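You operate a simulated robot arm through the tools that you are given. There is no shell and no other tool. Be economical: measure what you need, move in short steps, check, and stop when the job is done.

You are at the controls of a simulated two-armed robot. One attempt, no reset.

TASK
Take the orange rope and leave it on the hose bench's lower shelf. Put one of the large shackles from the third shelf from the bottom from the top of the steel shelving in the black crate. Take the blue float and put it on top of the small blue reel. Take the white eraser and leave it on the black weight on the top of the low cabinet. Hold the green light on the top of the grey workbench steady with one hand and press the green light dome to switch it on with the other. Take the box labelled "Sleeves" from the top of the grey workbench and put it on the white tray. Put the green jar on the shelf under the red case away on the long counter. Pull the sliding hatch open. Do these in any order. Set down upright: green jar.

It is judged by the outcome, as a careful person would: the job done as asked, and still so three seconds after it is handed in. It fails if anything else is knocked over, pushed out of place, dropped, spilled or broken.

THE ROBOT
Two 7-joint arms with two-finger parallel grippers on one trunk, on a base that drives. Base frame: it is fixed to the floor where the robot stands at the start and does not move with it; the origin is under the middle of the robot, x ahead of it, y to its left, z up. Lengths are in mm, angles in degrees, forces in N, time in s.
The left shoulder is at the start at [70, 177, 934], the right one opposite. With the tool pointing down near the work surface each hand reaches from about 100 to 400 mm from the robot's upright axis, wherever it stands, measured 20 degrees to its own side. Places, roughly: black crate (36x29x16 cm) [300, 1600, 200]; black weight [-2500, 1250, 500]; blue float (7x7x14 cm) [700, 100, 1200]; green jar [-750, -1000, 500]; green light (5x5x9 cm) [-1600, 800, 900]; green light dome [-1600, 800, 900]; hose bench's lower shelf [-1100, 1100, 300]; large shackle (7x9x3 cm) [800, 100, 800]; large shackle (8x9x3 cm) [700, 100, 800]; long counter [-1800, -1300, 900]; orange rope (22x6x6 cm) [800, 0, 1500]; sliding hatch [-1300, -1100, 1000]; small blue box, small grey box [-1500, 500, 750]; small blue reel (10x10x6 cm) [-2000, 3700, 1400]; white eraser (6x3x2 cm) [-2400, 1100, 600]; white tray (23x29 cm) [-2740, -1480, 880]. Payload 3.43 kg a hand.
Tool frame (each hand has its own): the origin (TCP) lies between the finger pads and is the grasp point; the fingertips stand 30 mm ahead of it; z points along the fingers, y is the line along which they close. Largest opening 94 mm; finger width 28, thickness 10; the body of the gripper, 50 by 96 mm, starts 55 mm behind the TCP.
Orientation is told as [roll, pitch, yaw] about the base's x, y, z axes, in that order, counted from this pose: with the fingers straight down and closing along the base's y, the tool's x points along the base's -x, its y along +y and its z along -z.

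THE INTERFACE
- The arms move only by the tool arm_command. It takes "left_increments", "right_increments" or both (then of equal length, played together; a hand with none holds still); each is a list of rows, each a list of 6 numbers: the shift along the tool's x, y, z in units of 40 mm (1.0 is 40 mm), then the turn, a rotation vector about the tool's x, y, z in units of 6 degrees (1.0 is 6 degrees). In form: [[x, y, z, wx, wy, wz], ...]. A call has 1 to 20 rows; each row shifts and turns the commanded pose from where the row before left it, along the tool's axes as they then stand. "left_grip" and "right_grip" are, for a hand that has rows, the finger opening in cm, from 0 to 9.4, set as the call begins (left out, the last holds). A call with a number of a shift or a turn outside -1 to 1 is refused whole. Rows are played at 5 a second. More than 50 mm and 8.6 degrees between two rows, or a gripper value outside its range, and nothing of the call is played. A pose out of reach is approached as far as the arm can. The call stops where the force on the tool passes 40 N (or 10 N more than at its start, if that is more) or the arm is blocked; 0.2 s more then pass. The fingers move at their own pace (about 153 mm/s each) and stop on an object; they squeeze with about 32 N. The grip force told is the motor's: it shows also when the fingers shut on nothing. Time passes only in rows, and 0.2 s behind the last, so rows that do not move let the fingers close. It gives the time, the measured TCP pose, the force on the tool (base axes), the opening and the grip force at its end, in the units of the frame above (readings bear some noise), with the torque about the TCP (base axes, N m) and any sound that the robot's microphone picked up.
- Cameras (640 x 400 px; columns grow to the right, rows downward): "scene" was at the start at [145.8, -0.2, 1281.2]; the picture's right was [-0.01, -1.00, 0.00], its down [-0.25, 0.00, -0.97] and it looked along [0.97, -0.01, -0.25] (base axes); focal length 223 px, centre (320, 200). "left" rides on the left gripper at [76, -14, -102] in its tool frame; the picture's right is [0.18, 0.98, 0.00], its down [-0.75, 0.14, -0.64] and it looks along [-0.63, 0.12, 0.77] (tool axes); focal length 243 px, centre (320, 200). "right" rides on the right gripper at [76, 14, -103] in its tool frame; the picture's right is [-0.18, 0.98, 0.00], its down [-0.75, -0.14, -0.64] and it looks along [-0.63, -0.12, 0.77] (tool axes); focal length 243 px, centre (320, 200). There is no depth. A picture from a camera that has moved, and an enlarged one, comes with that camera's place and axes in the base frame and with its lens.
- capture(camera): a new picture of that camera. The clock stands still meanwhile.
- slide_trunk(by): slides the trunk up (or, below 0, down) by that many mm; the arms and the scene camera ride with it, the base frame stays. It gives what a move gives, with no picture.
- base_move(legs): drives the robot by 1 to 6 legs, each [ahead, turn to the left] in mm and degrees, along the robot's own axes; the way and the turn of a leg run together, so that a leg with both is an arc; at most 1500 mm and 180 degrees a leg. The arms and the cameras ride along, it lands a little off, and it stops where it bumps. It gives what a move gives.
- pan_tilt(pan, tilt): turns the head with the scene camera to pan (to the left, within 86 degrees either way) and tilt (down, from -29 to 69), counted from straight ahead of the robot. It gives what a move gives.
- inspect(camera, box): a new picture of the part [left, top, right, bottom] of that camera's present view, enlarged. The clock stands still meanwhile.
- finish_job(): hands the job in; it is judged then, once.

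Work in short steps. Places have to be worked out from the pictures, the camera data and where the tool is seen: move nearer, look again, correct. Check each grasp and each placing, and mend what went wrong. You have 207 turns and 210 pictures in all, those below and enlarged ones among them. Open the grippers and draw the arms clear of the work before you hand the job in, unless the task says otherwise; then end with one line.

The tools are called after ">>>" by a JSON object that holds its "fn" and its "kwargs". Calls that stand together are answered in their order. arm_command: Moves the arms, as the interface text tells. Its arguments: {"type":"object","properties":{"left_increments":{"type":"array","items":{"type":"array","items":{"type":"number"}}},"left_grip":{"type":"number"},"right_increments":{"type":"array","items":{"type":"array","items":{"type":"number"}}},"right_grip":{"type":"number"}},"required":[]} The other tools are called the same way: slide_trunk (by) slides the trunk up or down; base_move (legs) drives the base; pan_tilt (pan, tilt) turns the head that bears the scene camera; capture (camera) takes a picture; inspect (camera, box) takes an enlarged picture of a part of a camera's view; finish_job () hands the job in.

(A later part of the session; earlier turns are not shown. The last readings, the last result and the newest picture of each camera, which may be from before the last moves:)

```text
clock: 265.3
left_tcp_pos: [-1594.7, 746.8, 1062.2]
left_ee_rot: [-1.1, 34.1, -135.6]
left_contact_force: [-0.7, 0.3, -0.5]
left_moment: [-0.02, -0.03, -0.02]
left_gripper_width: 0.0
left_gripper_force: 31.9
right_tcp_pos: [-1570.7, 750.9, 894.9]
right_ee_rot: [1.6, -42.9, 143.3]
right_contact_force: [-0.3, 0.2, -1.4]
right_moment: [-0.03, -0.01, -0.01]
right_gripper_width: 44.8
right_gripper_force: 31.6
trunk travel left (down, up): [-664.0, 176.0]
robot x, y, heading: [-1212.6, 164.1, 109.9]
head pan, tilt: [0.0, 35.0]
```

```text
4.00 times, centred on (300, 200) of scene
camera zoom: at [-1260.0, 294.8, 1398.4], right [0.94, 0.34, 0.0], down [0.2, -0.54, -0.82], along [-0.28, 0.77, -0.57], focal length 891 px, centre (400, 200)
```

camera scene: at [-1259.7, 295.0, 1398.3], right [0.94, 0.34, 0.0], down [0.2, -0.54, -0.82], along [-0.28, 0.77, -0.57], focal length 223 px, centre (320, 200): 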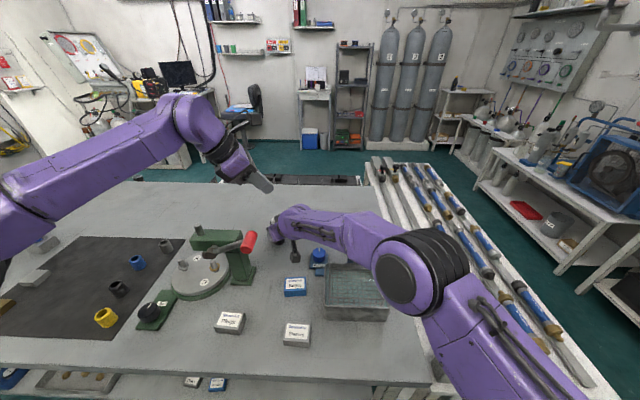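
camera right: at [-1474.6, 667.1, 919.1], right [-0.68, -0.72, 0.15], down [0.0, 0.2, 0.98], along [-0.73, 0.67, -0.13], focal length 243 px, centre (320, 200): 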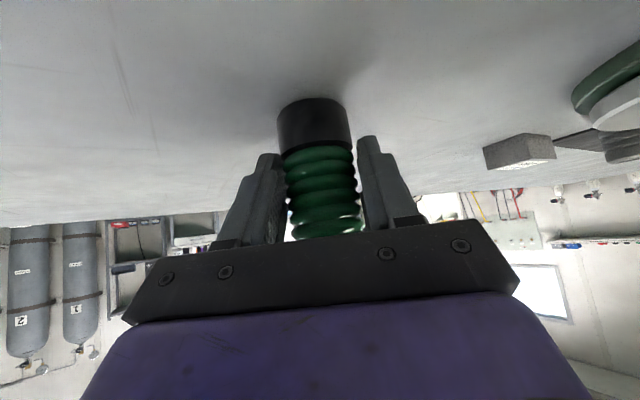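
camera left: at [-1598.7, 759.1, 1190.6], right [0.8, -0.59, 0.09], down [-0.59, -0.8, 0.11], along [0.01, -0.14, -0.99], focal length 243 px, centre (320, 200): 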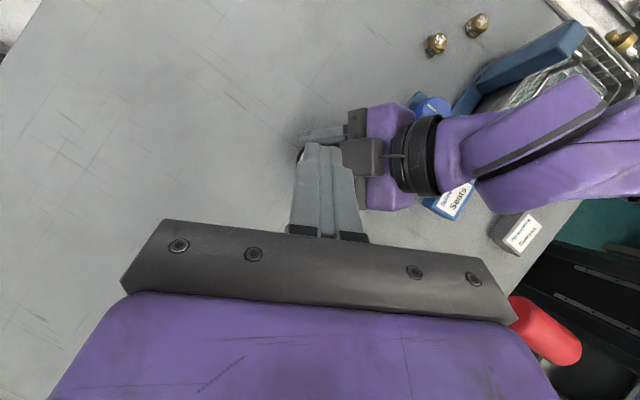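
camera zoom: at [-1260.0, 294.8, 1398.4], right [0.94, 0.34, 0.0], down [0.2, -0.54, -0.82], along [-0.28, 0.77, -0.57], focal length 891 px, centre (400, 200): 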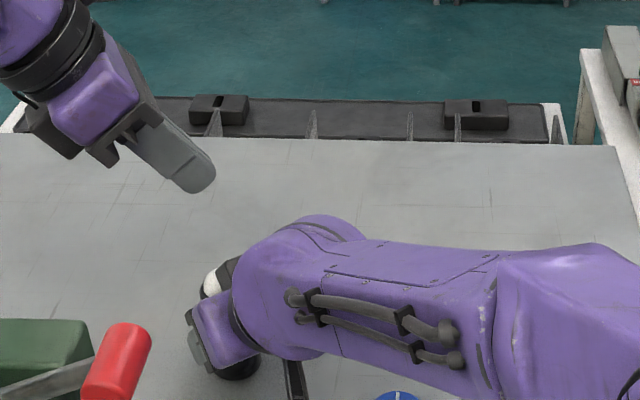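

The tip is right over the dome, clear of the right gripper's box. I lower it to just above and then press in small steps.

>>> {"fn": "arm_command", "kwargs": {"left_increments": [[-0.42, 0.08, 0.62, 0, 0, 0], [-0.42, 0.04, 0.62, 0, 0, 0], [-0.14, 0, 0.2, 0, 0, 0]]}}

>>> {"fn": "inspect", "kwargs": {"camera": "scene", "box": [220, 150, 380, 250]}}

```text
clock: 266.1
left_tcp_pos: [-1591.0, 742.4, 990.7]
left_ee_rot: [-1.1, 33.9, -135.7]
left_contact_force: [-0.5, -0.2, 0.2]
left_moment: [0.01, -0.01, -0.03]
left_gripper_width: 0.0
left_gripper_force: 32.1
right_tcp_pos: [-1568.3, 751.2, 895.6]
right_ee_rot: [1.6, -42.9, 143.2]
right_contact_force: [0.0, -0.4, -1.0]
right_moment: [-0.01, 0.01, 0.01]
right_gripper_width: 44.6
right_gripper_force: 32.7
trunk travel left (down, up): [-664.0, 176.0]
robot x, y, heading: [-1213.3, 165.9, 109.8]
head pan, tilt: [0.0, 35.0]
```

```text
4.00 times, centred on (300, 200) of scene
camera zoom: at [-1259.6, 294.7, 1398.4], right [0.94, 0.34, 0.0], down [0.2, -0.54, -0.82], along [-0.28, 0.77, -0.57], focal length 891 px, centre (400, 200)
```

zoom: 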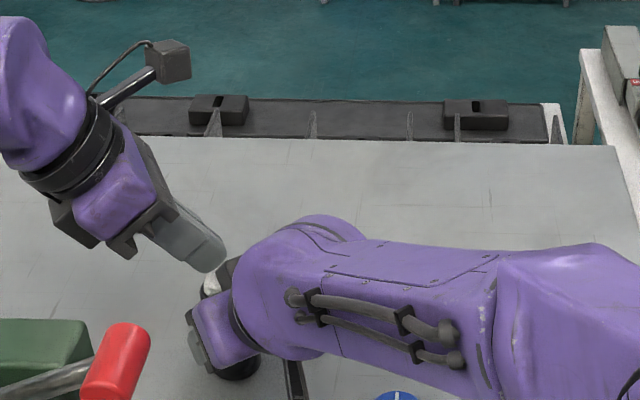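

Just above the dome with no force yet. Now I press straight down in 3–4 mm steps.

>>> {"fn": "arm_command", "kwargs": {"left_increments": [[-0.06, 0, 0.085, 0, 0, 0], [-0.06, 0, 0.085, 0, 0, 0], [-0.05, 0, 0.07, 0, 0, 0], [-0.05, 0, 0.07, 0, 0, 0], [-0.05, 0, 0.07, 0, 0, 0], [-0.05, 0, 0.07, 0, 0, 0], [-0.05, 0, 0.07, 0, 0, 0], [-0.05, 0, 0.07, 0, 0, 0]]}}

>>> {"fn": "inspect", "kwargs": {"camera": "scene", "box": [220, 150, 380, 250]}}

```text
clock: 267.9
left_tcp_pos: [-1590.2, 741.9, 968.0]
left_ee_rot: [-1.5, 34.4, -135.8]
left_contact_force: [-2.4, -2.9, 32.5]
left_moment: [0.14, -0.15, -0.16]
left_gripper_width: 0.1
left_gripper_force: 32.1
right_tcp_pos: [-1568.0, 750.3, 895.5]
right_ee_rot: [1.4, -42.8, 143.5]
right_contact_force: [-1.7, 8.5, -15.2]
right_moment: [0.1, 0.23, -0.07]
right_gripper_width: 44.7
right_gripper_force: 32.1
trunk travel left (down, up): [-664.0, 176.0]
robot x, y, heading: [-1213.8, 161.9, 109.9]
head pan, tilt: [0.0, 35.0]
heard: click
```

```text
4.00 times, centred on (300, 200) of scene
camera zoom: at [-1258.5, 292.9, 1398.9], right [0.94, 0.34, 0.0], down [0.19, -0.54, -0.82], along [-0.28, 0.77, -0.57], focal length 891 px, centre (400, 200)
```

zoom: 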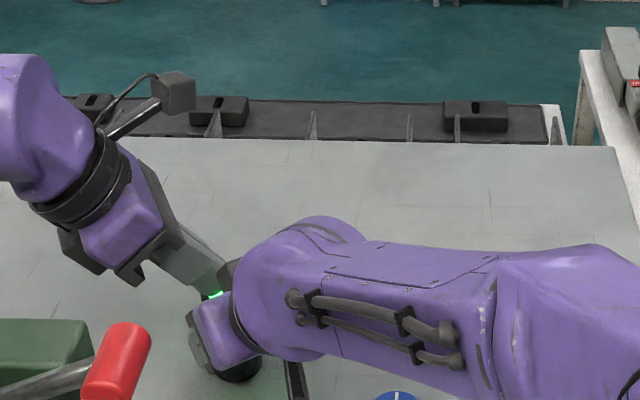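

A click, and the dome glows green. I lift the left hand off, then open the right hand and back it out along its axis.

>>> {"fn": "arm_command", "kwargs": {"left_increments": [[0.5, 0, -0.75, 0, 0, 0], [0.57, 0, -0.82, 0, 0, 0], [0.57, 0, -0.82, 0, 0, 0], [0.57, 0, -0.82, 0, 0, 0]]}}

>>> {"fn": "arm_command", "kwargs": {"right_increments": [[0, 0, 0, 0, 0, 0], [0, 0, 0, 0, 0, 0], [0, 0, 0, 0, 0, 0], [0, 0, -0.6, 0, 0, 0], [0, 0, -0.8, 0, 0, 0], [0, 0, -0.9, 0, 0, 0], [0, 0, -0.9, 0, 0, 0], [0, 0, -0.9, 0, 0, 0]], "right_grip": 8.5}}

>>> {"fn": "inspect", "kwargs": {"camera": "scene", "box": [180, 140, 420, 290]}}

```text
clock: 268.9
left_tcp_pos: [-1585.4, 742.2, 1119.9]
left_ee_rot: [-1.1, 34.0, -135.5]
left_contact_force: [0.5, -0.1, 0.3]
left_moment: [-0.01, 0.0, 0.01]
left_gripper_width: 0.0
left_gripper_force: 31.8
right_tcp_pos: [-1568.6, 751.2, 897.5]
right_ee_rot: [1.6, -43.0, 143.3]
right_contact_force: [0.5, 0.2, -1.8]
right_moment: [-0.02, -0.06, 0.02]
right_gripper_width: 45.0
right_gripper_force: 32.0
trunk travel left (down, up): [-664.0, 176.0]
robot x, y, heading: [-1217.1, 165.8, 109.8]
head pan, tilt: [0.0, 35.0]
```

```text
clock: 270.7
left_tcp_pos: [-1585.2, 741.7, 1121.2]
left_ee_rot: [-1.2, 33.9, -135.6]
left_contact_force: [0.3, -0.3, -0.8]
left_moment: [-0.03, 0.01, 0.02]
left_gripper_width: 0.0
left_gripper_force: 32.2
right_tcp_pos: [-1475.2, 687.7, 1017.1]
right_ee_rot: [1.5, -43.0, 143.3]
right_contact_force: [0.4, -1.2, 0.7]
right_moment: [0.02, 0.0, 0.0]
right_gripper_width: 85.2
right_gripper_force: 0.1
trunk travel left (down, up): [-664.0, 176.0]
robot x, y, heading: [-1210.9, 165.4, 109.8]
head pan, tilt: [0.0, 35.0]
```

```text
2.67 times, centred on (300, 215) of scene
camera zoom: at [-1258.2, 293.3, 1398.5], right [0.94, 0.34, 0.0], down [0.19, -0.54, -0.82], along [-0.28, 0.77, -0.57], focal length 594 px, centre (373, 160)
```

zoom: 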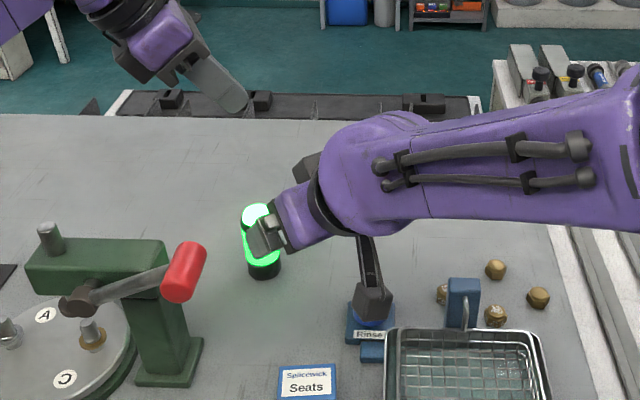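

The light is lit and standing free. Next is the Sleeves box at [-1385, 495]: I straighten the right hand and bring it back over the box.

>>> {"fn": "arm_command", "kwargs": {"right_increments": [[0, -0.9, -0.3, 0, 0, 0], [0, -0.5, -0.3, 0, 0, 0], [0, 0, 0, 0.75, 0, 0.8], [0, 0, 0, 0.75, 0, 0.8], [0, 0, 0, 0.75, 0, 0.8], [0, 0, 0, 0.75, 0, 0.8], [0, 0, 0, 0.75, 0, 0.8], [0.6, 0.1, -0.6, 0, 0.75, 0], [0.6, 0.1, -0.6, 0, 0.75, 0], [0.6, 0.1, -0.6, 0, 0.75, 0], [0.7, 0.1, -0.4, 0, 0, 0], [0.7, 0.1, -0.4, 0, 0, 0]]}}

>>> {"fn": "capture", "kwargs": {"camera": "right"}}

>>> {"fn": "capture", "kwargs": {"camera": "scene"}}

```text
clock: 273.3
left_tcp_pos: [-1585.6, 741.7, 1119.1]
left_ee_rot: [-1.2, 34.1, -135.6]
left_contact_force: [-1.2, -0.9, -0.4]
left_moment: [0.0, -0.02, 0.0]
left_gripper_width: 0.0
left_gripper_force: 32.0
right_tcp_pos: [-1389.5, 560.5, 1046.2]
right_ee_rot: [0.9, -28.9, 111.2]
right_contact_force: [-0.1, 0.0, 0.6]
right_moment: [0.02, 0.01, -0.01]
right_gripper_width: 85.0
right_gripper_force: 0.1
trunk travel left (down, up): [-664.0, 176.0]
robot x, y, heading: [-1217.6, 161.8, 109.8]
head pan, tilt: [0.0, 35.0]
```

```text
99 pictures are left
camera right: at [-1359.7, 448.9, 1099.0], right [-0.97, -0.21, 0.1], down [0.02, 0.38, 0.92], along [-0.23, 0.9, -0.37], focal length 243 px, centre (320, 200)
```

right: 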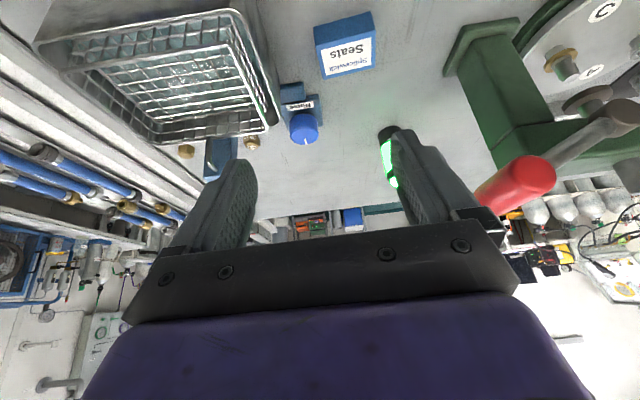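

```text
98 pictures are left
camera scene: at [-1258.9, 293.7, 1398.5], right [0.94, 0.34, 0.0], down [0.19, -0.54, -0.82], along [-0.28, 0.77, -0.57], focal length 223 px, centre (320, 200)
```

scene: 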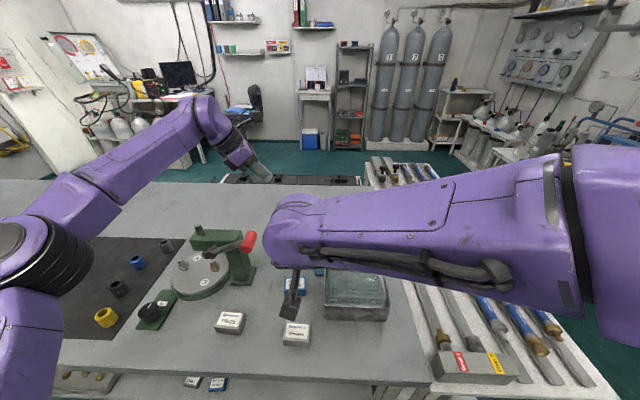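

I move back 60 mm, left 18 mm and down 90 mm, then check the alignment over the box.

>>> {"fn": "arm_command", "kwargs": {"right_increments": [[0.82, 0.15, 0.41, 0, 0, 0], [0.82, 0.15, 0.41, 0, 0, 0], [0.82, 0.15, 0.41, 0, 0, 0]]}}

>>> {"fn": "capture", "kwargs": {"camera": "right"}}

```text
clock: 274.1
left_tcp_pos: [-1588.7, 741.8, 1120.0]
left_ee_rot: [-1.1, 34.1, -135.6]
left_contact_force: [0.1, 0.8, -0.6]
left_moment: [0.0, -0.03, -0.03]
left_gripper_width: 0.0
left_gripper_force: 32.3
right_tcp_pos: [-1385.0, 495.1, 955.4]
right_ee_rot: [1.0, -28.9, 111.0]
right_contact_force: [0.5, 0.2, -0.2]
right_moment: [-0.04, -0.02, 0.01]
right_gripper_width: 84.9
right_gripper_force: 0.1
trunk travel left (down, up): [-664.0, 176.0]
robot x, y, heading: [-1216.0, 162.4, 110.1]
head pan, tilt: [0.0, 35.0]
```

```text
97 pictures are left
camera right: at [-1354.6, 383.8, 1009.4], right [-0.97, -0.21, 0.1], down [0.02, 0.38, 0.92], along [-0.23, 0.9, -0.37], focal length 243 px, centre (320, 200)
```

right: 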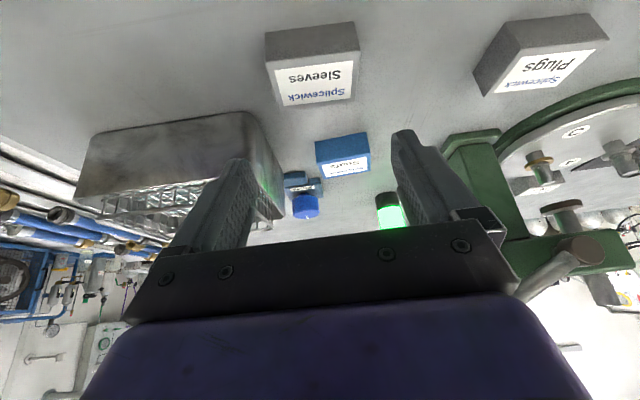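

Well aligned. I go straight down 62 mm and close on the box.

>>> {"fn": "arm_command", "kwargs": {"right_increments": [[0.3, 0, 0.54, 0, 0, 0], [0.27, 0, 0.5, 0, 0, 0], [0.16, 0, 0.3, 0, 0, 0], [0, 0, 0, 0, 0, 0]]}}

>>> {"fn": "arm_command", "kwargs": {"right_increments": [[0, 0, 0, 0, 0, 0], [0, 0, 0, 0, 0, 0], [0, 0, 0, 0, 0, 0], [0, 0, 0, 0, 0, 0]], "right_grip": 3.5}}

>>> {"fn": "capture", "kwargs": {"camera": "right"}}

```text
clock: 275.1
left_tcp_pos: [-1586.2, 742.0, 1119.6]
left_ee_rot: [-1.2, 34.1, -135.6]
left_contact_force: [0.3, 0.5, -0.5]
left_moment: [-0.02, -0.02, 0.0]
left_gripper_width: 0.3
left_gripper_force: 32.3
right_tcp_pos: [-1393.1, 499.5, 912.8]
right_ee_rot: [4.1, -29.5, 109.3]
right_contact_force: [0.1, 0.9, -1.0]
right_moment: [-0.01, -0.02, -0.04]
right_gripper_width: 85.1
right_gripper_force: 0.0
trunk travel left (down, up): [-664.0, 176.0]
robot x, y, heading: [-1215.7, 163.2, 109.9]
head pan, tilt: [0.0, 35.0]
```

```text
clock: 276.1
left_tcp_pos: [-1587.8, 741.9, 1119.3]
left_ee_rot: [-1.2, 34.0, -135.6]
left_contact_force: [-0.3, -0.2, 0.0]
left_moment: [0.05, 0.02, 0.01]
left_gripper_width: 0.0
left_gripper_force: 32.3
right_tcp_pos: [-1391.8, 500.7, 909.9]
right_ee_rot: [4.0, -29.0, 108.7]
right_contact_force: [0.1, -0.3, -0.7]
right_moment: [0.04, -0.01, 0.0]
right_gripper_width: 34.8
right_gripper_force: 0.0
trunk travel left (down, up): [-664.0, 176.0]
robot x, y, heading: [-1212.2, 165.2, 109.9]
head pan, tilt: [0.0, 35.0]
```

```text
96 pictures are left
camera right: at [-1360.8, 388.4, 963.3], right [-0.97, -0.2, 0.15], down [0.06, 0.39, 0.92], along [-0.24, 0.9, -0.37], focal length 243 px, centre (320, 200)
```

right: 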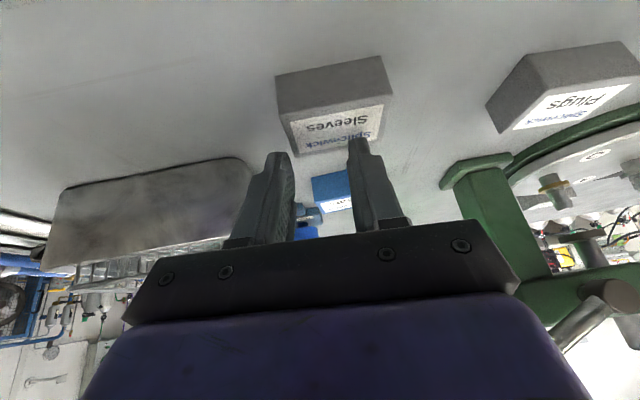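

The arm hit a joint limit too near my body and stopped 17 mm high, closing above the box. I open, rise, back the base 110 mm to stretch the arm more comfortably, and try again.

>>> {"fn": "arm_command", "kwargs": {"right_increments": [[0, 0, 0, 0, 0, 0], [0, 0, 0, 0, 0, 0], [-0.4, 0, -0.75, 0, 0, 0], [-0.4, 0, -0.75, 0, 0, 0]], "right_grip": 8.8}}

>>> {"fn": "base_move", "kwargs": {"legs": [[-110, 0]]}}

>>> {"fn": "arm_command", "kwargs": {"right_increments": [[-0.6, 0, 0.34, -0.3, 0, 0], [-0.6, 0, 0.34, -0.3, 0, 0], [-0.6, 0, 0.34, 0, 0, 0], [-0.4, 0, 0.22, 0, 0, 0]]}}

>>> {"fn": "capture", "kwargs": {"camera": "right"}}

```text
clock: 277.1
left_tcp_pos: [-1584.7, 743.1, 1120.5]
left_ee_rot: [-1.2, 34.0, -135.7]
left_contact_force: [0.0, -0.9, -0.2]
left_moment: [-0.01, 0.02, -0.03]
left_gripper_width: 0.0
left_gripper_force: 32.5
right_tcp_pos: [-1382.1, 497.0, 962.2]
right_ee_rot: [0.9, -28.8, 111.1]
right_contact_force: [0.5, -0.4, -0.7]
right_moment: [0.02, -0.01, 0.03]
right_gripper_width: 88.1
right_gripper_force: 0.1
trunk travel left (down, up): [-664.0, 176.0]
robot x, y, heading: [-1213.6, 163.8, 109.9]
head pan, tilt: [0.0, 35.0]
```

```text
clock: 278.3
left_tcp_pos: [-1549.9, 638.1, 1119.1]
left_ee_rot: [-1.1, 34.0, -135.4]
left_contact_force: [-0.1, 0.4, -0.5]
left_moment: [0.01, -0.03, 0.0]
left_gripper_width: 0.0
left_gripper_force: 32.1
right_tcp_pos: [-1345.7, 392.2, 962.0]
right_ee_rot: [1.0, -28.7, 111.0]
right_contact_force: [-0.8, -1.1, -0.1]
right_moment: [-0.02, 0.02, -0.01]
right_gripper_width: 88.1
right_gripper_force: 0.0
trunk travel left (down, up): [-664.0, 176.0]
robot x, y, heading: [-1173.0, 59.4, 110.0]
head pan, tilt: [0.0, 35.0]
```

```text
clock: 279.3
left_tcp_pos: [-1550.7, 637.5, 1118.8]
left_ee_rot: [-1.1, 34.1, -135.6]
left_contact_force: [-0.1, -0.3, -0.4]
left_moment: [-0.01, -0.03, -0.03]
left_gripper_width: 0.2
left_gripper_force: 31.8
right_tcp_pos: [-1386.6, 487.0, 961.3]
right_ee_rot: [4.6, -28.9, 111.2]
right_contact_force: [-0.1, -0.3, 0.7]
right_moment: [-0.01, 0.0, 0.02]
right_gripper_width: 87.8
right_gripper_force: 0.0
trunk travel left (down, up): [-664.0, 176.0]
robot x, y, heading: [-1178.3, 56.8, 109.8]
head pan, tilt: [0.0, 35.0]
```

```text
95 pictures are left
camera right: at [-1349.3, 376.1, 1015.7], right [-0.96, -0.24, 0.16], down [0.05, 0.4, 0.91], along [-0.28, 0.88, -0.37], focal length 243 px, centre (320, 200)
```

right: 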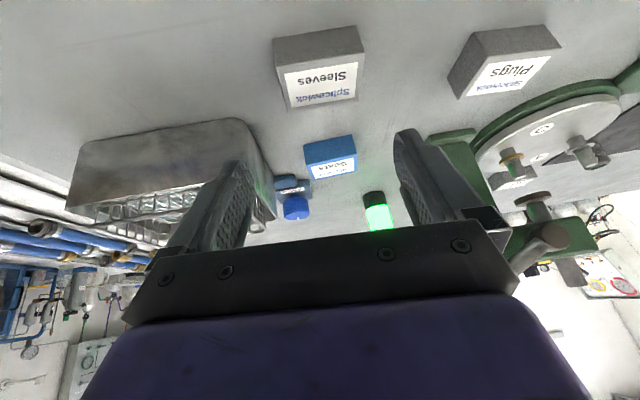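

I undo the small unneeded roll, then go straight down beside the box.

>>> {"fn": "arm_command", "kwargs": {"right_increments": [[0.2, 0.1, 0.36, 0.6, 0, 0], [0.3, 0, 0.54, 0, 0, 0], [0.2, 0, 0.4, 0, 0, 0], [0.12, 0, 0.2, 0, 0, 0]]}}

>>> {"fn": "capture", "kwargs": {"camera": "right"}}

```text
clock: 280.5
left_tcp_pos: [-1548.7, 636.8, 1119.7]
left_ee_rot: [-1.1, 34.0, -135.5]
left_contact_force: [0.2, -0.3, -0.5]
left_moment: [0.01, -0.05, 0.02]
left_gripper_width: 0.0
left_gripper_force: 32.4
right_tcp_pos: [-1397.4, 499.2, 930.3]
right_ee_rot: [6.7, -30.1, 106.2]
right_contact_force: [-0.4, -0.4, 0.4]
right_moment: [-0.02, -0.02, 0.0]
right_gripper_width: 87.9
right_gripper_force: 0.0
trunk travel left (down, up): [-664.0, 176.0]
robot x, y, heading: [-1174.2, 57.5, 110.2]
head pan, tilt: [0.0, 35.0]
stopped in row 4 (right hand): the arm was blocked; the commanded pose is now the measured one
```

```text
94 pictures are left
camera right: at [-1366.9, 385.7, 981.2], right [-0.97, -0.17, 0.19], down [0.11, 0.39, 0.92], along [-0.23, 0.91, -0.35], focal length 243 px, centre (320, 200)
```

right: 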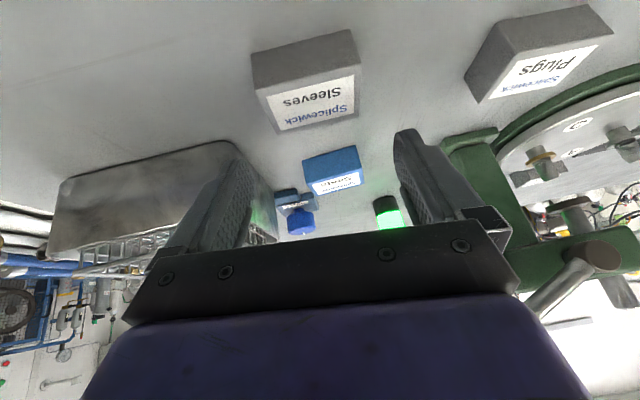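

The arm was blocked somewhere without force at the hand. I look at the whole arm.

>>> {"fn": "pan_tilt", "kwargs": {"pan": -45, "tilt": 45}}

>>> {"fn": "capture", "kwargs": {"camera": "scene"}}

```text
clock: 281.6
left_tcp_pos: [-1549.2, 637.8, 1119.8]
left_ee_rot: [-1.1, 34.1, -135.4]
left_contact_force: [0.0, 0.1, -0.2]
left_moment: [-0.02, -0.03, -0.02]
left_gripper_width: 0.0
left_gripper_force: 31.3
right_tcp_pos: [-1397.6, 498.6, 929.7]
right_ee_rot: [6.6, -30.1, 106.2]
right_contact_force: [-0.3, -0.4, 0.5]
right_moment: [0.02, -0.01, 0.0]
right_gripper_width: 88.1
right_gripper_force: 0.3
trunk travel left (down, up): [-664.0, 176.0]
robot x, y, heading: [-1178.4, 57.6, 110.1]
head pan, tilt: [-45.0, 45.0]
```

```text
93 pictures are left
camera scene: at [-1157.2, 180.7, 1383.6], right [0.91, -0.42, 0.0], down [-0.3, -0.64, -0.71], along [0.3, 0.64, -0.71], focal length 223 px, centre (320, 200)
```

scene: 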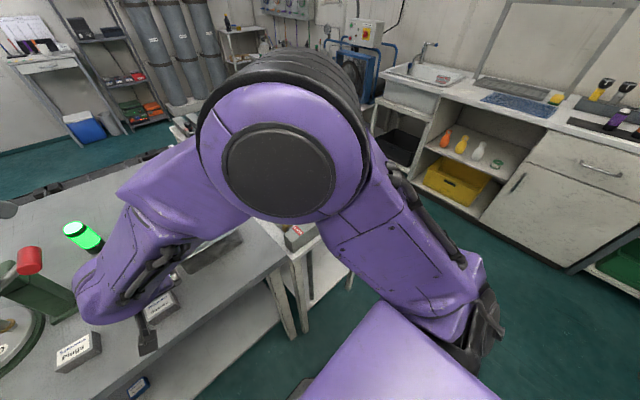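

The right arm is folded too tightly across my body. The left arm is better placed for this box, so I withdraw the right hand up and to the right and swing the left hand over the box.

>>> {"fn": "arm_command", "kwargs": {"left_increments": [[0.57, 0, -0.82, 0, 0, 0], [0, 0, 0, 0, 0, 0], [0, 0, 0, 0.62, 0, -0.89], [0, 0, 0, 0.62, 0, -0.89], [0, 0, 0, 0.62, 0, -0.89], [0, 0, 0, 0.62, 0, -0.89], [0, 0, 0, 0.62, 0, -0.89], [0, 0, 0, 0.62, 0, -0.89], [0, 0, 0, 0.62, 0, -0.89], [0, 0, 0, 0.62, 0, -0.89], [0, 0, 0, 0.62, 0, -0.89], [0, 0, 0, 0.62, 0, -0.89]], "right_increments": [[-0.4, 0, -0.75, 0, 0, 0], [-0.4, 0, -0.75, 0, 0, 0], [-0.4, 0, -0.75, 0, 0, 0], [0, -0.9, 0, 0, 0, 0], [0, -0.9, 0, 0, 0, 0], [0, -0.9, 0, 0, 0, 0], [0, -0.9, 0, 0, 0, 0], [0, -0.9, 0, 0, 0, 0], [0, -0.9, 0, 0, 0, 0], [0, 0, 0, 0, 0, 0], [0, 0, 0, 0, 0, 0], [0, 0, 0, 0, 0, 0]], "left_grip": 8.8}}

>>> {"fn": "arm_command", "kwargs": {"left_increments": [[0, 0.87, 0, 0, 0, 0], [0, 0.87, 0, 0, 0, 0], [0, 0.87, 0, 0, 0, 0], [-0.82, 0, -0.56, 0, 0, 0], [-0.82, 0, -0.56, 0, 0, 0], [-0.82, 0, -0.56, 0, 0, 0], [-0.82, 0, -0.56, 0, 0, 0], [-0.82, 0, -0.56, 0, 0, 0]]}}

>>> {"fn": "capture", "kwargs": {"camera": "left"}}

```text
clock: 284.2
left_tcp_pos: [-1548.1, 636.4, 1160.5]
left_ee_rot: [-1.5, 35.4, -70.6]
left_contact_force: [-0.1, -0.1, 0.3]
left_moment: [-0.04, -0.01, 0.02]
left_gripper_width: 88.0
left_gripper_force: 0.1
right_tcp_pos: [-1183.4, 570.2, 1005.7]
right_ee_rot: [6.1, -30.1, 106.6]
right_contact_force: [0.1, -1.3, 0.4]
right_moment: [-0.01, 0.03, 0.01]
right_gripper_width: 87.7
right_gripper_force: 0.1
trunk travel left (down, up): [-664.0, 176.0]
robot x, y, heading: [-1172.4, 59.8, 110.1]
head pan, tilt: [-45.0, 45.0]
```

```text
clock: 286.0
left_tcp_pos: [-1379.9, 490.1, 1152.6]
left_ee_rot: [-1.4, 35.4, -70.6]
left_contact_force: [0.5, -0.3, -0.7]
left_moment: [0.02, -0.01, 0.01]
left_gripper_width: 87.7
left_gripper_force: 0.0
right_tcp_pos: [-1184.0, 567.9, 1005.7]
right_ee_rot: [6.2, -30.0, 106.5]
right_contact_force: [-0.5, -0.1, -0.1]
right_moment: [-0.02, 0.01, 0.01]
right_gripper_width: 87.9
right_gripper_force: 0.1
trunk travel left (down, up): [-664.0, 176.0]
robot x, y, heading: [-1177.0, 58.7, 110.2]
head pan, tilt: [-45.0, 45.0]
```

```text
92 pictures are left
camera left: at [-1392.2, 488.3, 1281.2], right [0.87, 0.48, 0.09], down [0.47, -0.88, 0.08], along [0.12, -0.03, -0.99], focal length 243 px, centre (320, 200)
```

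left: 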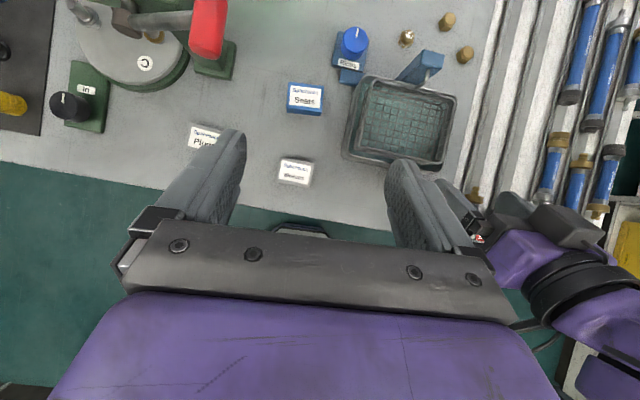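

The Sleeves box is right below. I shift 11 mm left and descend 200 mm, then check.

>>> {"fn": "arm_command", "kwargs": {"left_increments": [[-0.58, -0.1, 0.82, 0, 0, 0], [-0.58, -0.1, 0.82, 0, 0, 0], [-0.58, -0.09, 0.82, 0, 0, 0], [-0.58, 0, 0.82, 0, 0, 0], [-0.58, 0, 0.82, 0, 0, 0]]}}

>>> {"fn": "capture", "kwargs": {"camera": "left"}}

```text
clock: 287.2
left_tcp_pos: [-1394.1, 479.9, 953.4]
left_ee_rot: [-1.3, 35.4, -70.6]
left_contact_force: [-0.4, 0.5, -0.1]
left_moment: [0.03, 0.02, 0.0]
left_gripper_width: 88.0
left_gripper_force: 0.1
right_tcp_pos: [-1184.0, 571.6, 1006.4]
right_ee_rot: [6.1, -30.1, 106.7]
right_contact_force: [0.2, 0.4, 0.3]
right_moment: [-0.01, 0.01, 0.03]
right_gripper_width: 87.8
right_gripper_force: 0.1
trunk travel left (down, up): [-664.0, 176.0]
robot x, y, heading: [-1176.5, 61.8, 109.8]
head pan, tilt: [-45.0, 45.0]
```

```text
91 pictures are left
camera left: at [-1406.5, 477.7, 1081.5], right [0.87, 0.48, 0.09], down [0.47, -0.88, 0.09], along [0.12, -0.03, -0.99], focal length 243 px, centre (320, 200)
```

left: 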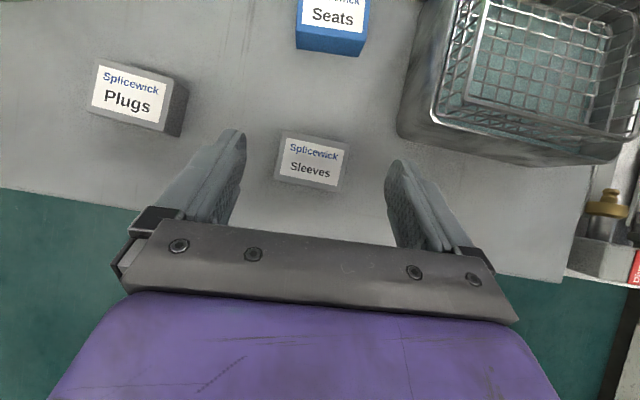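

Box centre is at [-1402, 495]. I go 9 mm forward and 58 mm down, and close.

>>> {"fn": "arm_command", "kwargs": {"left_increments": [[-0.25, -0.06, 0.5, 0, 0, 0], [-0.22, 0, 0.45, 0, 0, 0], [-0.18, 0, 0.37, 0, 0, 0], [0, 0, 0, 0, 0, 0]]}}

>>> {"fn": "arm_command", "kwargs": {"left_increments": [[0, 0, 0, 0, 0, 0], [0, 0, 0, 0, 0, 0], [0, 0, 0, 0, 0, 0], [0, 0, 0, 0, 0, 0]], "left_grip": 3.5}}

>>> {"fn": "capture", "kwargs": {"camera": "left"}}

```text
clock: 288.2
left_tcp_pos: [-1405.9, 486.9, 896.5]
left_ee_rot: [-1.3, 35.4, -70.8]
left_contact_force: [0.5, -0.2, -0.6]
left_moment: [0.0, -0.01, -0.03]
left_gripper_width: 88.1
left_gripper_force: 0.0
right_tcp_pos: [-1183.6, 569.5, 1006.1]
right_ee_rot: [6.1, -30.2, 106.7]
right_contact_force: [-0.4, -0.2, 0.1]
right_moment: [-0.02, 0.01, -0.03]
right_gripper_width: 88.1
right_gripper_force: 0.0
trunk travel left (down, up): [-664.0, 176.0]
robot x, y, heading: [-1174.5, 60.2, 110.0]
head pan, tilt: [-45.0, 45.0]
```

```text
clock: 289.2
left_tcp_pos: [-1405.4, 488.5, 895.3]
left_ee_rot: [-1.4, 35.3, -70.6]
left_contact_force: [-0.9, -0.1, 0.0]
left_moment: [0.0, -0.02, -0.02]
left_gripper_width: 57.0
left_gripper_force: 31.6
right_tcp_pos: [-1183.7, 569.8, 1006.4]
right_ee_rot: [6.2, -30.0, 106.6]
right_contact_force: [-0.1, 0.8, 0.2]
right_moment: [0.02, 0.0, 0.02]
right_gripper_width: 88.2
right_gripper_force: 0.0
trunk travel left (down, up): [-664.0, 176.0]
robot x, y, heading: [-1177.3, 55.3, 109.9]
head pan, tilt: [-45.0, 45.0]
```

```text
90 pictures are left
camera left: at [-1417.1, 486.7, 1024.1], right [0.87, 0.48, 0.09], down [0.47, -0.88, 0.08], along [0.12, -0.03, -0.99], focal length 243 px, centre (320, 200)
```

left: 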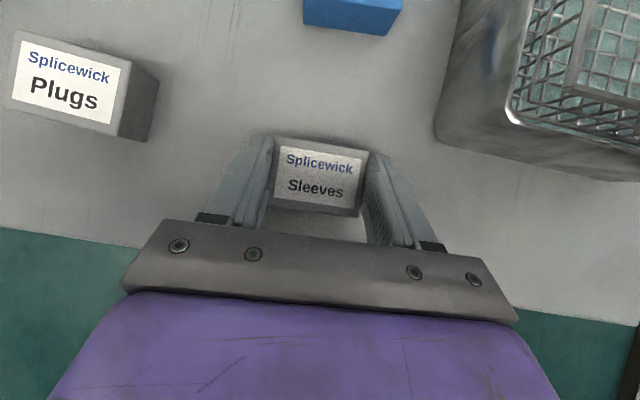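

The box is gripped (57 mm). I lift it clear, back off into the aisle and turn to drive towards the white tray.

>>> {"fn": "arm_command", "kwargs": {"left_increments": [[0.4, 0, -0.57, 0, 0, 0], [0.58, 0, -0.82, 0, 0, 0], [0.58, 0, -0.82, 0, 0, 0], [0.58, 0, -0.82, 0, 0, 0], [0.58, -0.2, -0.82, 0, 0, 0], [0, -0.9, 0, 0, 0, 0], [0, -0.9, 0, 0, 0, 0]]}}

>>> {"fn": "base_move", "kwargs": {"legs": [[-270, 0], [0, 90]]}}

>>> {"fn": "pan_tilt", "kwargs": {"pan": 0, "tilt": 20}}

>>> {"fn": "capture", "kwargs": {"camera": "scene"}}

>>> {"fn": "pan_tilt", "kwargs": {"pan": 65, "tilt": 30}}

>>> {"fn": "capture", "kwargs": {"camera": "scene"}}

```text
clock: 290.8
left_tcp_pos: [-1476.6, 461.1, 1085.9]
left_ee_rot: [-1.2, 35.4, -70.6]
left_contact_force: [0.2, -0.2, 0.2]
left_moment: [-0.01, -0.07, -0.03]
left_gripper_width: 56.8
left_gripper_force: 32.0
right_tcp_pos: [-1186.2, 568.9, 1006.7]
right_ee_rot: [6.0, -30.1, 106.7]
right_contact_force: [-0.1, -0.1, 0.4]
right_moment: [0.02, -0.03, -0.01]
right_gripper_width: 88.1
right_gripper_force: 0.0
trunk travel left (down, up): [-664.0, 176.0]
robot x, y, heading: [-1177.0, 59.8, 110.0]
head pan, tilt: [-45.0, 45.0]
```

```text
clock: 296.6
left_tcp_pos: [-1478.4, -502.6, 1083.6]
left_ee_rot: [-1.5, 35.3, 20.6]
left_contact_force: [0.7, -0.2, -0.5]
left_moment: [0.02, -0.02, 0.02]
left_gripper_width: 57.0
left_gripper_force: 31.9
right_tcp_pos: [-1593.0, -214.6, 1006.7]
right_ee_rot: [6.1, -30.0, -162.0]
right_contact_force: [0.3, -1.0, 0.4]
right_moment: [0.0, -0.03, -0.03]
right_gripper_width: 87.9
right_gripper_force: 0.0
trunk travel left (down, up): [-664.0, 176.0]
robot x, y, heading: [-1080.2, -197.5, -158.7]
head pan, tilt: [-45.0, 45.0]
```

```text
clock: 297.7
left_tcp_pos: [-1479.1, -501.3, 1083.7]
left_ee_rot: [-1.4, 35.3, 20.7]
left_contact_force: [0.3, -0.5, -1.1]
left_moment: [-0.02, 0.0, 0.02]
left_gripper_width: 56.9
left_gripper_force: 32.1
right_tcp_pos: [-1593.6, -214.8, 1006.1]
right_ee_rot: [6.1, -30.0, -162.1]
right_contact_force: [0.2, 0.5, -0.8]
right_moment: [-0.05, 0.0, -0.02]
right_gripper_width: 88.2
right_gripper_force: 0.0
trunk travel left (down, up): [-664.0, 176.0]
robot x, y, heading: [-1083.6, -198.7, -158.6]
head pan, tilt: [0.0, 20.0]
```

```text
89 pictures are left
camera scene: at [-1214.6, -246.6, 1422.2], right [-0.36, 0.93, 0.0], down [0.32, 0.12, -0.94], along [-0.88, -0.34, -0.34], focal length 223 px, centre (320, 200)
```

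scene: 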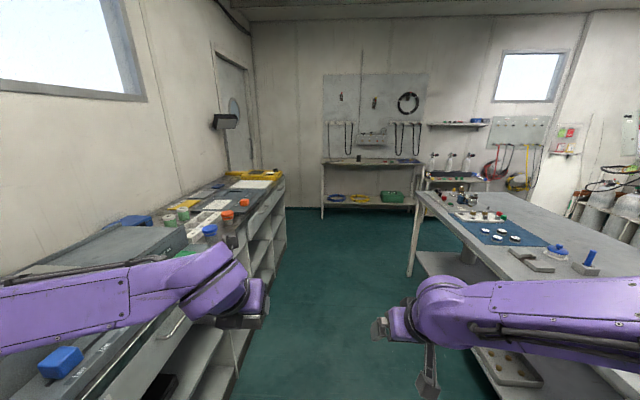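

```text
clock: 299.1
left_tcp_pos: [-1477.9, -502.3, 1085.1]
left_ee_rot: [-1.4, 35.3, 20.7]
left_contact_force: [0.0, 0.4, -0.6]
left_moment: [-0.01, 0.03, -0.02]
left_gripper_width: 57.2
left_gripper_force: 32.2
right_tcp_pos: [-1593.3, -215.5, 1006.2]
right_ee_rot: [6.0, -30.0, -161.9]
right_contact_force: [0.7, -0.4, -0.2]
right_moment: [-0.01, -0.01, 0.01]
right_gripper_width: 87.8
right_gripper_force: 0.0
trunk travel left (down, up): [-664.0, 176.0]
robot x, y, heading: [-1083.9, -194.8, -158.6]
head pan, tilt: [65.0, 30.0]
```

```text
88 pictures are left
camera scene: at [-1133.7, -303.1, 1406.2], right [-1.0, 0.07, 0.0], down [0.03, 0.5, -0.87], along [-0.06, -0.86, -0.5], focal length 223 px, centre (320, 200)
```

scene: 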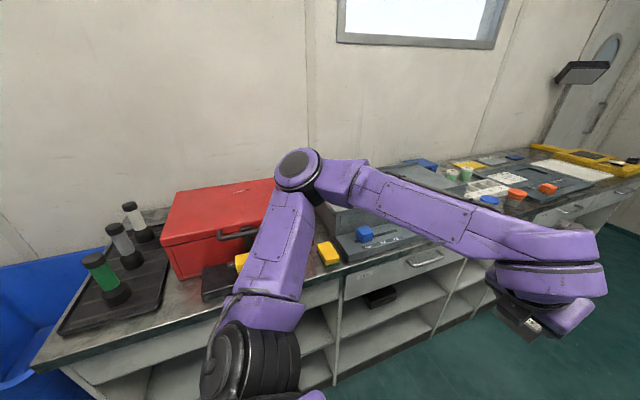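

The white tray is at the far end of the long counter. I drive along the aisle and turn to face the counter there.

>>> {"fn": "base_move", "kwargs": {"legs": [[0, -3], [1450, 0], [500, 0], [0, 91]]}}

>>> {"fn": "pan_tilt", "kwargs": {"pan": 0, "tilt": 35}}

>>> {"fn": "capture", "kwargs": {"camera": "scene"}}

```text
clock: 313.3
left_tcp_pos: [-2683.1, -1214.5, 1084.7]
left_ee_rot: [-1.5, 35.3, 108.7]
left_contact_force: [-0.5, -0.2, -0.6]
left_moment: [0.0, -0.02, 0.02]
left_gripper_width: 56.9
left_gripper_force: 32.7
right_tcp_pos: [-2974.3, -1319.7, 1007.1]
right_ee_rot: [6.1, -30.0, -73.9]
right_contact_force: [-0.5, -0.8, 0.0]
right_moment: [-0.01, -0.01, 0.04]
right_gripper_width: 87.9
right_gripper_force: 0.1
trunk travel left (down, up): [-664.0, 176.0]
robot x, y, heading: [-2974.8, -811.2, -70.5]
head pan, tilt: [65.0, 30.0]
```

```text
clock: 314.7
left_tcp_pos: [-2683.9, -1214.6, 1084.5]
left_ee_rot: [-1.3, 35.4, 108.7]
left_contact_force: [0.2, -0.4, -1.6]
left_moment: [0.01, 0.02, 0.0]
left_gripper_width: 56.7
left_gripper_force: 32.2
right_tcp_pos: [-2974.4, -1319.6, 1006.0]
right_ee_rot: [6.3, -29.9, -74.0]
right_contact_force: [0.4, 0.1, 0.5]
right_moment: [0.04, -0.02, -0.02]
right_gripper_width: 88.2
right_gripper_force: 0.0
trunk travel left (down, up): [-664.0, 176.0]
robot x, y, heading: [-2974.7, -807.9, -70.7]
head pan, tilt: [0.0, 35.0]
```

```text
87 pictures are left
camera scene: at [-2928.2, -938.9, 1398.4], right [-0.94, -0.33, 0.0], down [-0.19, 0.54, -0.82], along [0.27, -0.77, -0.57], focal length 223 px, centre (320, 200)
```

scene: 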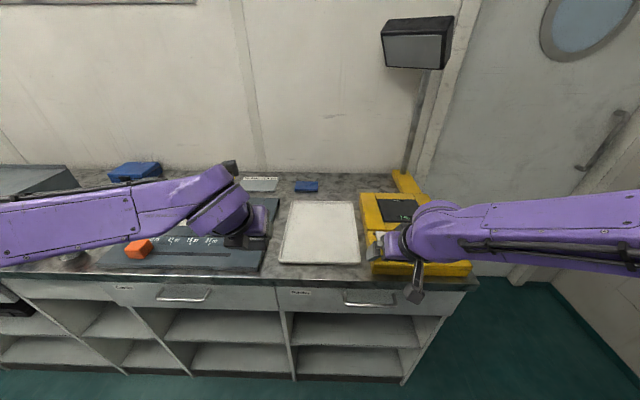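

The white tray is at about u=−3082, v=−407. I shift the left hand 140 mm right, move the right hand outward and up, and advance 190 mm.

>>> {"fn": "arm_command", "kwargs": {"left_increments": [[0, 0.88, 0, 0, 0, 0], [0, 0.88, 0, 0, 0, 0], [0, 0.88, 0, 0, 0, 0], [0, 0.88, 0, 0, 0, 0]], "right_increments": [[-0.4, -0.8, -0.7, 0, 0, 0], [-0.4, -0.8, -0.7, 0, 0, 0], [0, -0.8, 0, 0, 0, 0], [0, -0.8, 0, 0, 0, 0]]}}

>>> {"fn": "base_move", "kwargs": {"legs": [[190, 0]]}}

>>> {"fn": "capture", "kwargs": {"camera": "left"}}

>>> {"fn": "capture", "kwargs": {"camera": "scene"}}

```text
clock: 315.7
left_tcp_pos: [-2818.5, -1266.6, 1083.4]
left_ee_rot: [-1.8, 35.3, 108.6]
left_contact_force: [-0.7, -0.6, -1.1]
left_moment: [0.04, -0.04, 0.04]
left_gripper_width: 57.1
left_gripper_force: 32.2
right_tcp_pos: [-3105.6, -1364.8, 1057.6]
right_ee_rot: [6.4, -30.1, -74.3]
right_contact_force: [-0.4, 0.5, 0.5]
right_moment: [0.02, -0.03, 0.0]
right_gripper_width: 88.0
right_gripper_force: 0.1
trunk travel left (down, up): [-664.0, 176.0]
robot x, y, heading: [-2975.1, -807.8, -70.7]
head pan, tilt: [0.0, 35.0]
```

```text
clock: 317.2
left_tcp_pos: [-2750.9, -1441.8, 1082.8]
left_ee_rot: [-1.5, 35.3, 108.8]
left_contact_force: [-0.3, 0.2, -0.9]
left_moment: [0.02, -0.01, 0.0]
left_gripper_width: 56.9
left_gripper_force: 32.2
right_tcp_pos: [-3037.3, -1540.5, 1059.7]
right_ee_rot: [6.1, -30.0, -74.0]
right_contact_force: [-0.3, 0.8, 0.1]
right_moment: [0.01, -0.04, -0.01]
right_gripper_width: 88.0
right_gripper_force: 0.1
trunk travel left (down, up): [-664.0, 176.0]
robot x, y, heading: [-2915.3, -986.4, -70.5]
head pan, tilt: [0.0, 35.0]
```

```text
86 pictures are left
camera left: at [-2738.0, -1440.8, 1211.0], right [-0.88, -0.47, 0.09], down [-0.47, 0.88, 0.08], along [-0.12, 0.03, -0.99], focal length 243 px, centre (320, 200)
```

left: 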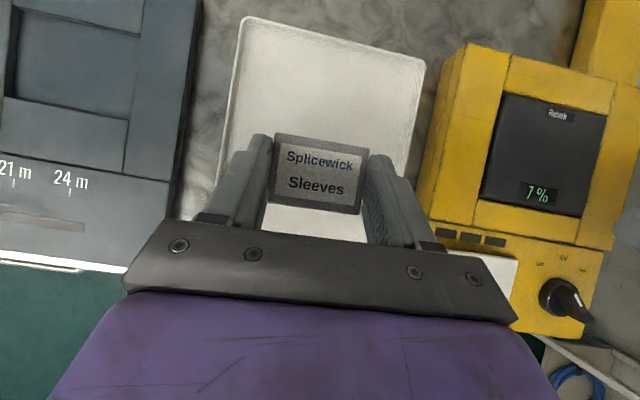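

```text
85 pictures are left
camera scene: at [-2865.7, -1117.1, 1398.4], right [-0.94, -0.33, 0.0], down [-0.19, 0.54, -0.82], along [0.27, -0.77, -0.57], focal length 223 px, centre (320, 200)
```

scene: 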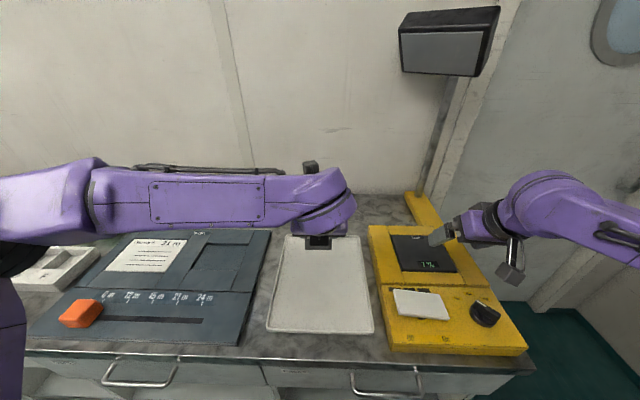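

The box is over the tray's middle. I lower it 120 mm, then in small steps until it touches.

>>> {"fn": "arm_command", "kwargs": {"left_increments": [[-0.58, 0, 0.82, 0, 0, 0], [-0.58, 0, 0.82, 0, 0, 0], [-0.58, 0, 0.82, 0, 0, 0], [-0.1, 0, 0.15, 0, 0, 0], [-0.1, 0, 0.15, 0, 0, 0], [-0.1, 0, 0.15, 0, 0, 0], [-0.07, 0, 0.1, 0, 0, 0], [-0.07, 0, 0.1, 0, 0, 0], [-0.07, 0, 0.1, 0, 0, 0], [-0.07, 0, 0.1, 0, 0, 0]]}}

>>> {"fn": "capture", "kwargs": {"camera": "left"}}

```text
clock: 319.4
left_tcp_pos: [-2745.1, -1441.7, 925.1]
left_ee_rot: [-1.0, 35.9, 109.1]
left_contact_force: [6.1, 0.1, 42.6]
left_moment: [-0.54, 0.08, -0.05]
left_gripper_width: 58.0
left_gripper_force: 32.0
right_tcp_pos: [-3036.3, -1537.3, 1061.9]
right_ee_rot: [6.1, -30.2, -73.9]
right_contact_force: [0.5, 0.3, 0.0]
right_moment: [-0.02, -0.05, 0.01]
right_gripper_width: 87.7
right_gripper_force: 0.0
trunk travel left (down, up): [-664.0, 176.0]
robot x, y, heading: [-2915.3, -988.3, -70.6]
head pan, tilt: [0.0, 35.0]
```

```text
84 pictures are left
camera left: at [-2733.6, -1438.1, 1052.6], right [-0.88, -0.47, 0.09], down [-0.47, 0.88, 0.08], along [-0.12, 0.02, -0.99], focal length 243 px, centre (320, 200)
```

left: 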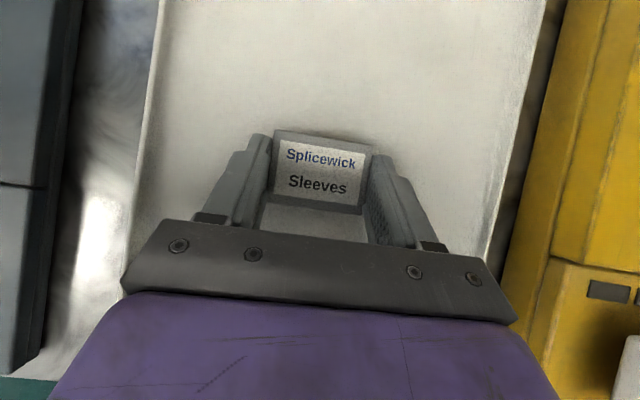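

Firm contact with the tray. I ease off about 4 mm, open and lift away.

>>> {"fn": "arm_command", "kwargs": {"left_increments": [[0.06, 0, -0.085, 0, 0, 0], [0, 0, 0, 0, 0, 0]]}}

>>> {"fn": "arm_command", "kwargs": {"left_increments": [[0, 0, 0, 0, 0, 0], [0, 0, 0, 0, 0, 0], [0, 0, 0, 0, 0, 0], [0.4, 0, -0.6, 0, 0, 0], [0.58, 0, -0.82, 0, 0, 0], [0.58, 0, -0.82, 0, 0, 0], [0.58, 0, -0.82, 0, 0, 0]], "left_grip": 8.8}}

>>> {"fn": "capture", "kwargs": {"camera": "left"}}

```text
clock: 320.0
left_tcp_pos: [-2746.1, -1442.3, 924.6]
left_ee_rot: [-1.5, 35.3, 108.7]
left_contact_force: [2.2, -3.6, 15.0]
left_moment: [-0.71, 0.16, 0.15]
left_gripper_width: 57.1
left_gripper_force: 32.1
right_tcp_pos: [-3037.2, -1540.0, 1059.7]
right_ee_rot: [6.2, -30.1, -73.8]
right_contact_force: [0.2, -0.4, 0.0]
right_moment: [-0.04, 0.01, 0.01]
right_gripper_width: 88.2
right_gripper_force: 0.1
trunk travel left (down, up): [-664.0, 176.0]
robot x, y, heading: [-2911.7, -987.3, -70.4]
head pan, tilt: [0.0, 35.0]
```

```text
clock: 321.6
left_tcp_pos: [-2751.2, -1441.6, 1076.1]
left_ee_rot: [-1.5, 35.3, 108.8]
left_contact_force: [0.4, 0.7, 0.3]
left_moment: [-0.01, 0.0, 0.01]
left_gripper_width: 87.9
left_gripper_force: 0.1
right_tcp_pos: [-3036.9, -1539.3, 1060.0]
right_ee_rot: [6.3, -30.2, -74.0]
right_contact_force: [-0.2, -1.2, 0.2]
right_moment: [-0.04, -0.03, 0.0]
right_gripper_width: 88.0
right_gripper_force: 0.0
trunk travel left (down, up): [-664.0, 176.0]
robot x, y, heading: [-2918.3, -988.7, -70.7]
head pan, tilt: [0.0, 35.0]
```

```text
83 pictures are left
camera left: at [-2738.8, -1440.3, 1203.2], right [-0.88, -0.47, 0.09], down [-0.47, 0.88, 0.08], along [-0.12, 0.03, -0.99], focal length 243 px, centre (320, 200)
```

left: 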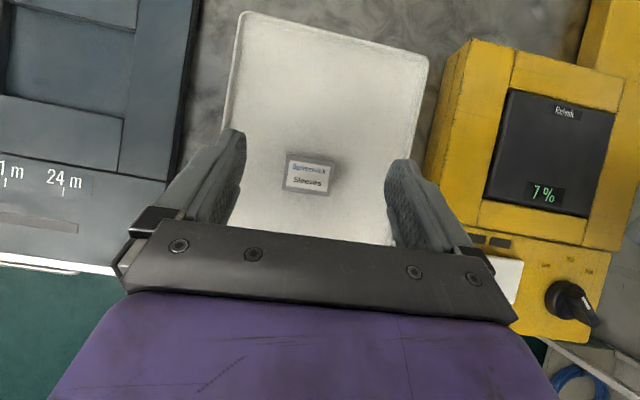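

The Sleeves box rests on the tray. Next the sliding hatch: I back off, drive along the counter and face it at u≈−1600.

>>> {"fn": "base_move", "kwargs": {"legs": [[-230, 0], [0, 90], [1400, 0], [0, -90]]}}

>>> {"fn": "capture", "kwargs": {"camera": "scene"}}

```text
clock: 337.6
left_tcp_pos: [-1514.8, -770.0, 1073.7]
left_ee_rot: [-1.4, 35.3, 108.3]
left_contact_force: [-0.6, 0.4, 0.3]
left_moment: [0.01, -0.01, -0.05]
left_gripper_width: 87.8
left_gripper_force: 0.0
right_tcp_pos: [-1802.3, -864.5, 1058.6]
right_ee_rot: [6.3, -30.2, -74.4]
right_contact_force: [-0.2, 0.3, -1.2]
right_moment: [-0.02, 0.0, 0.04]
right_gripper_width: 87.7
right_gripper_force: 0.0
trunk travel left (down, up): [-664.0, 176.0]
robot x, y, heading: [-1671.4, -312.2, -71.1]
head pan, tilt: [0.0, 35.0]
```

```text
82 pictures are left
camera scene: at [-1626.8, -442.1, 1398.4], right [-0.95, -0.32, 0.0], down [-0.19, 0.54, -0.82], along [0.27, -0.77, -0.57], focal length 223 px, centre (320, 200)
```

scene: 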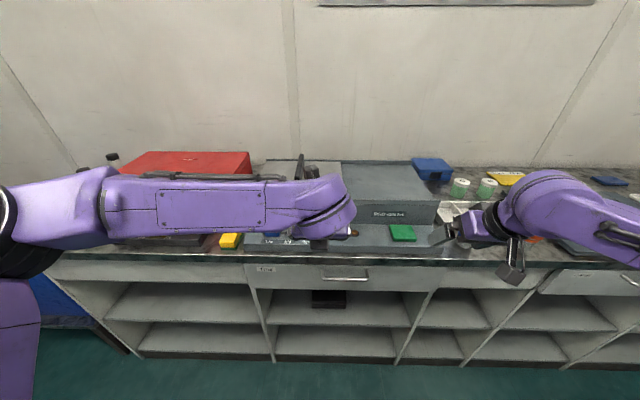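

My left arm hides the hatch. I shift the left hand left and up and look again.

>>> {"fn": "arm_command", "kwargs": {"left_increments": [[0.4, -0.9, -0.5, 0, 0, 0], [0.4, -0.9, -0.5, 0, 0, 0], [0.4, -0.9, -0.5, 0, 0, 0], [0.4, -0.9, -0.5, 0, 0, 0], [0, -0.9, 0, 0, 0, 0], [0, -0.9, 0, 0, 0, 0]]}}

>>> {"fn": "inspect", "kwargs": {"camera": "scene", "box": [80, 120, 480, 370]}}

```text
clock: 338.9
left_tcp_pos: [-1308.6, -705.1, 1178.1]
left_ee_rot: [-1.5, 35.4, 108.3]
left_contact_force: [-0.1, 1.5, 0.1]
left_moment: [-0.01, 0.01, -0.05]
left_gripper_width: 88.0
left_gripper_force: 0.1
right_tcp_pos: [-1799.8, -862.7, 1059.8]
right_ee_rot: [6.2, -30.1, -74.4]
right_contact_force: [0.8, -0.4, 0.2]
right_moment: [0.0, 0.04, -0.02]
right_gripper_width: 87.9
right_gripper_force: 0.1
trunk travel left (down, up): [-664.0, 176.0]
robot x, y, heading: [-1673.5, -310.1, -71.0]
head pan, tilt: [0.0, 35.0]
```

```text
1.60 times, centred on (280, 245) of scene
camera zoom: at [-1625.0, -441.1, 1398.5], right [-0.95, -0.32, 0.0], down [-0.19, 0.54, -0.82], along [0.27, -0.78, -0.57], focal length 356 px, centre (384, 128)
```

zoom: 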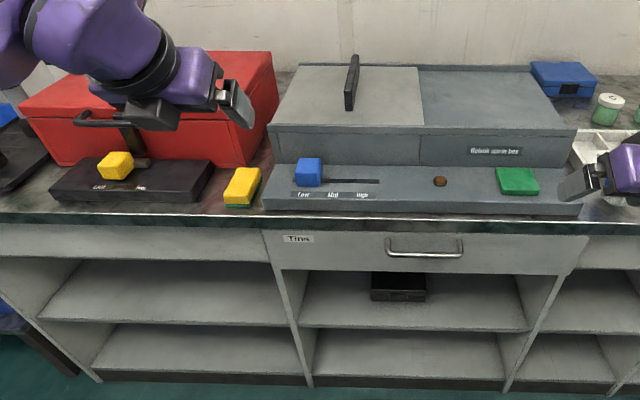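

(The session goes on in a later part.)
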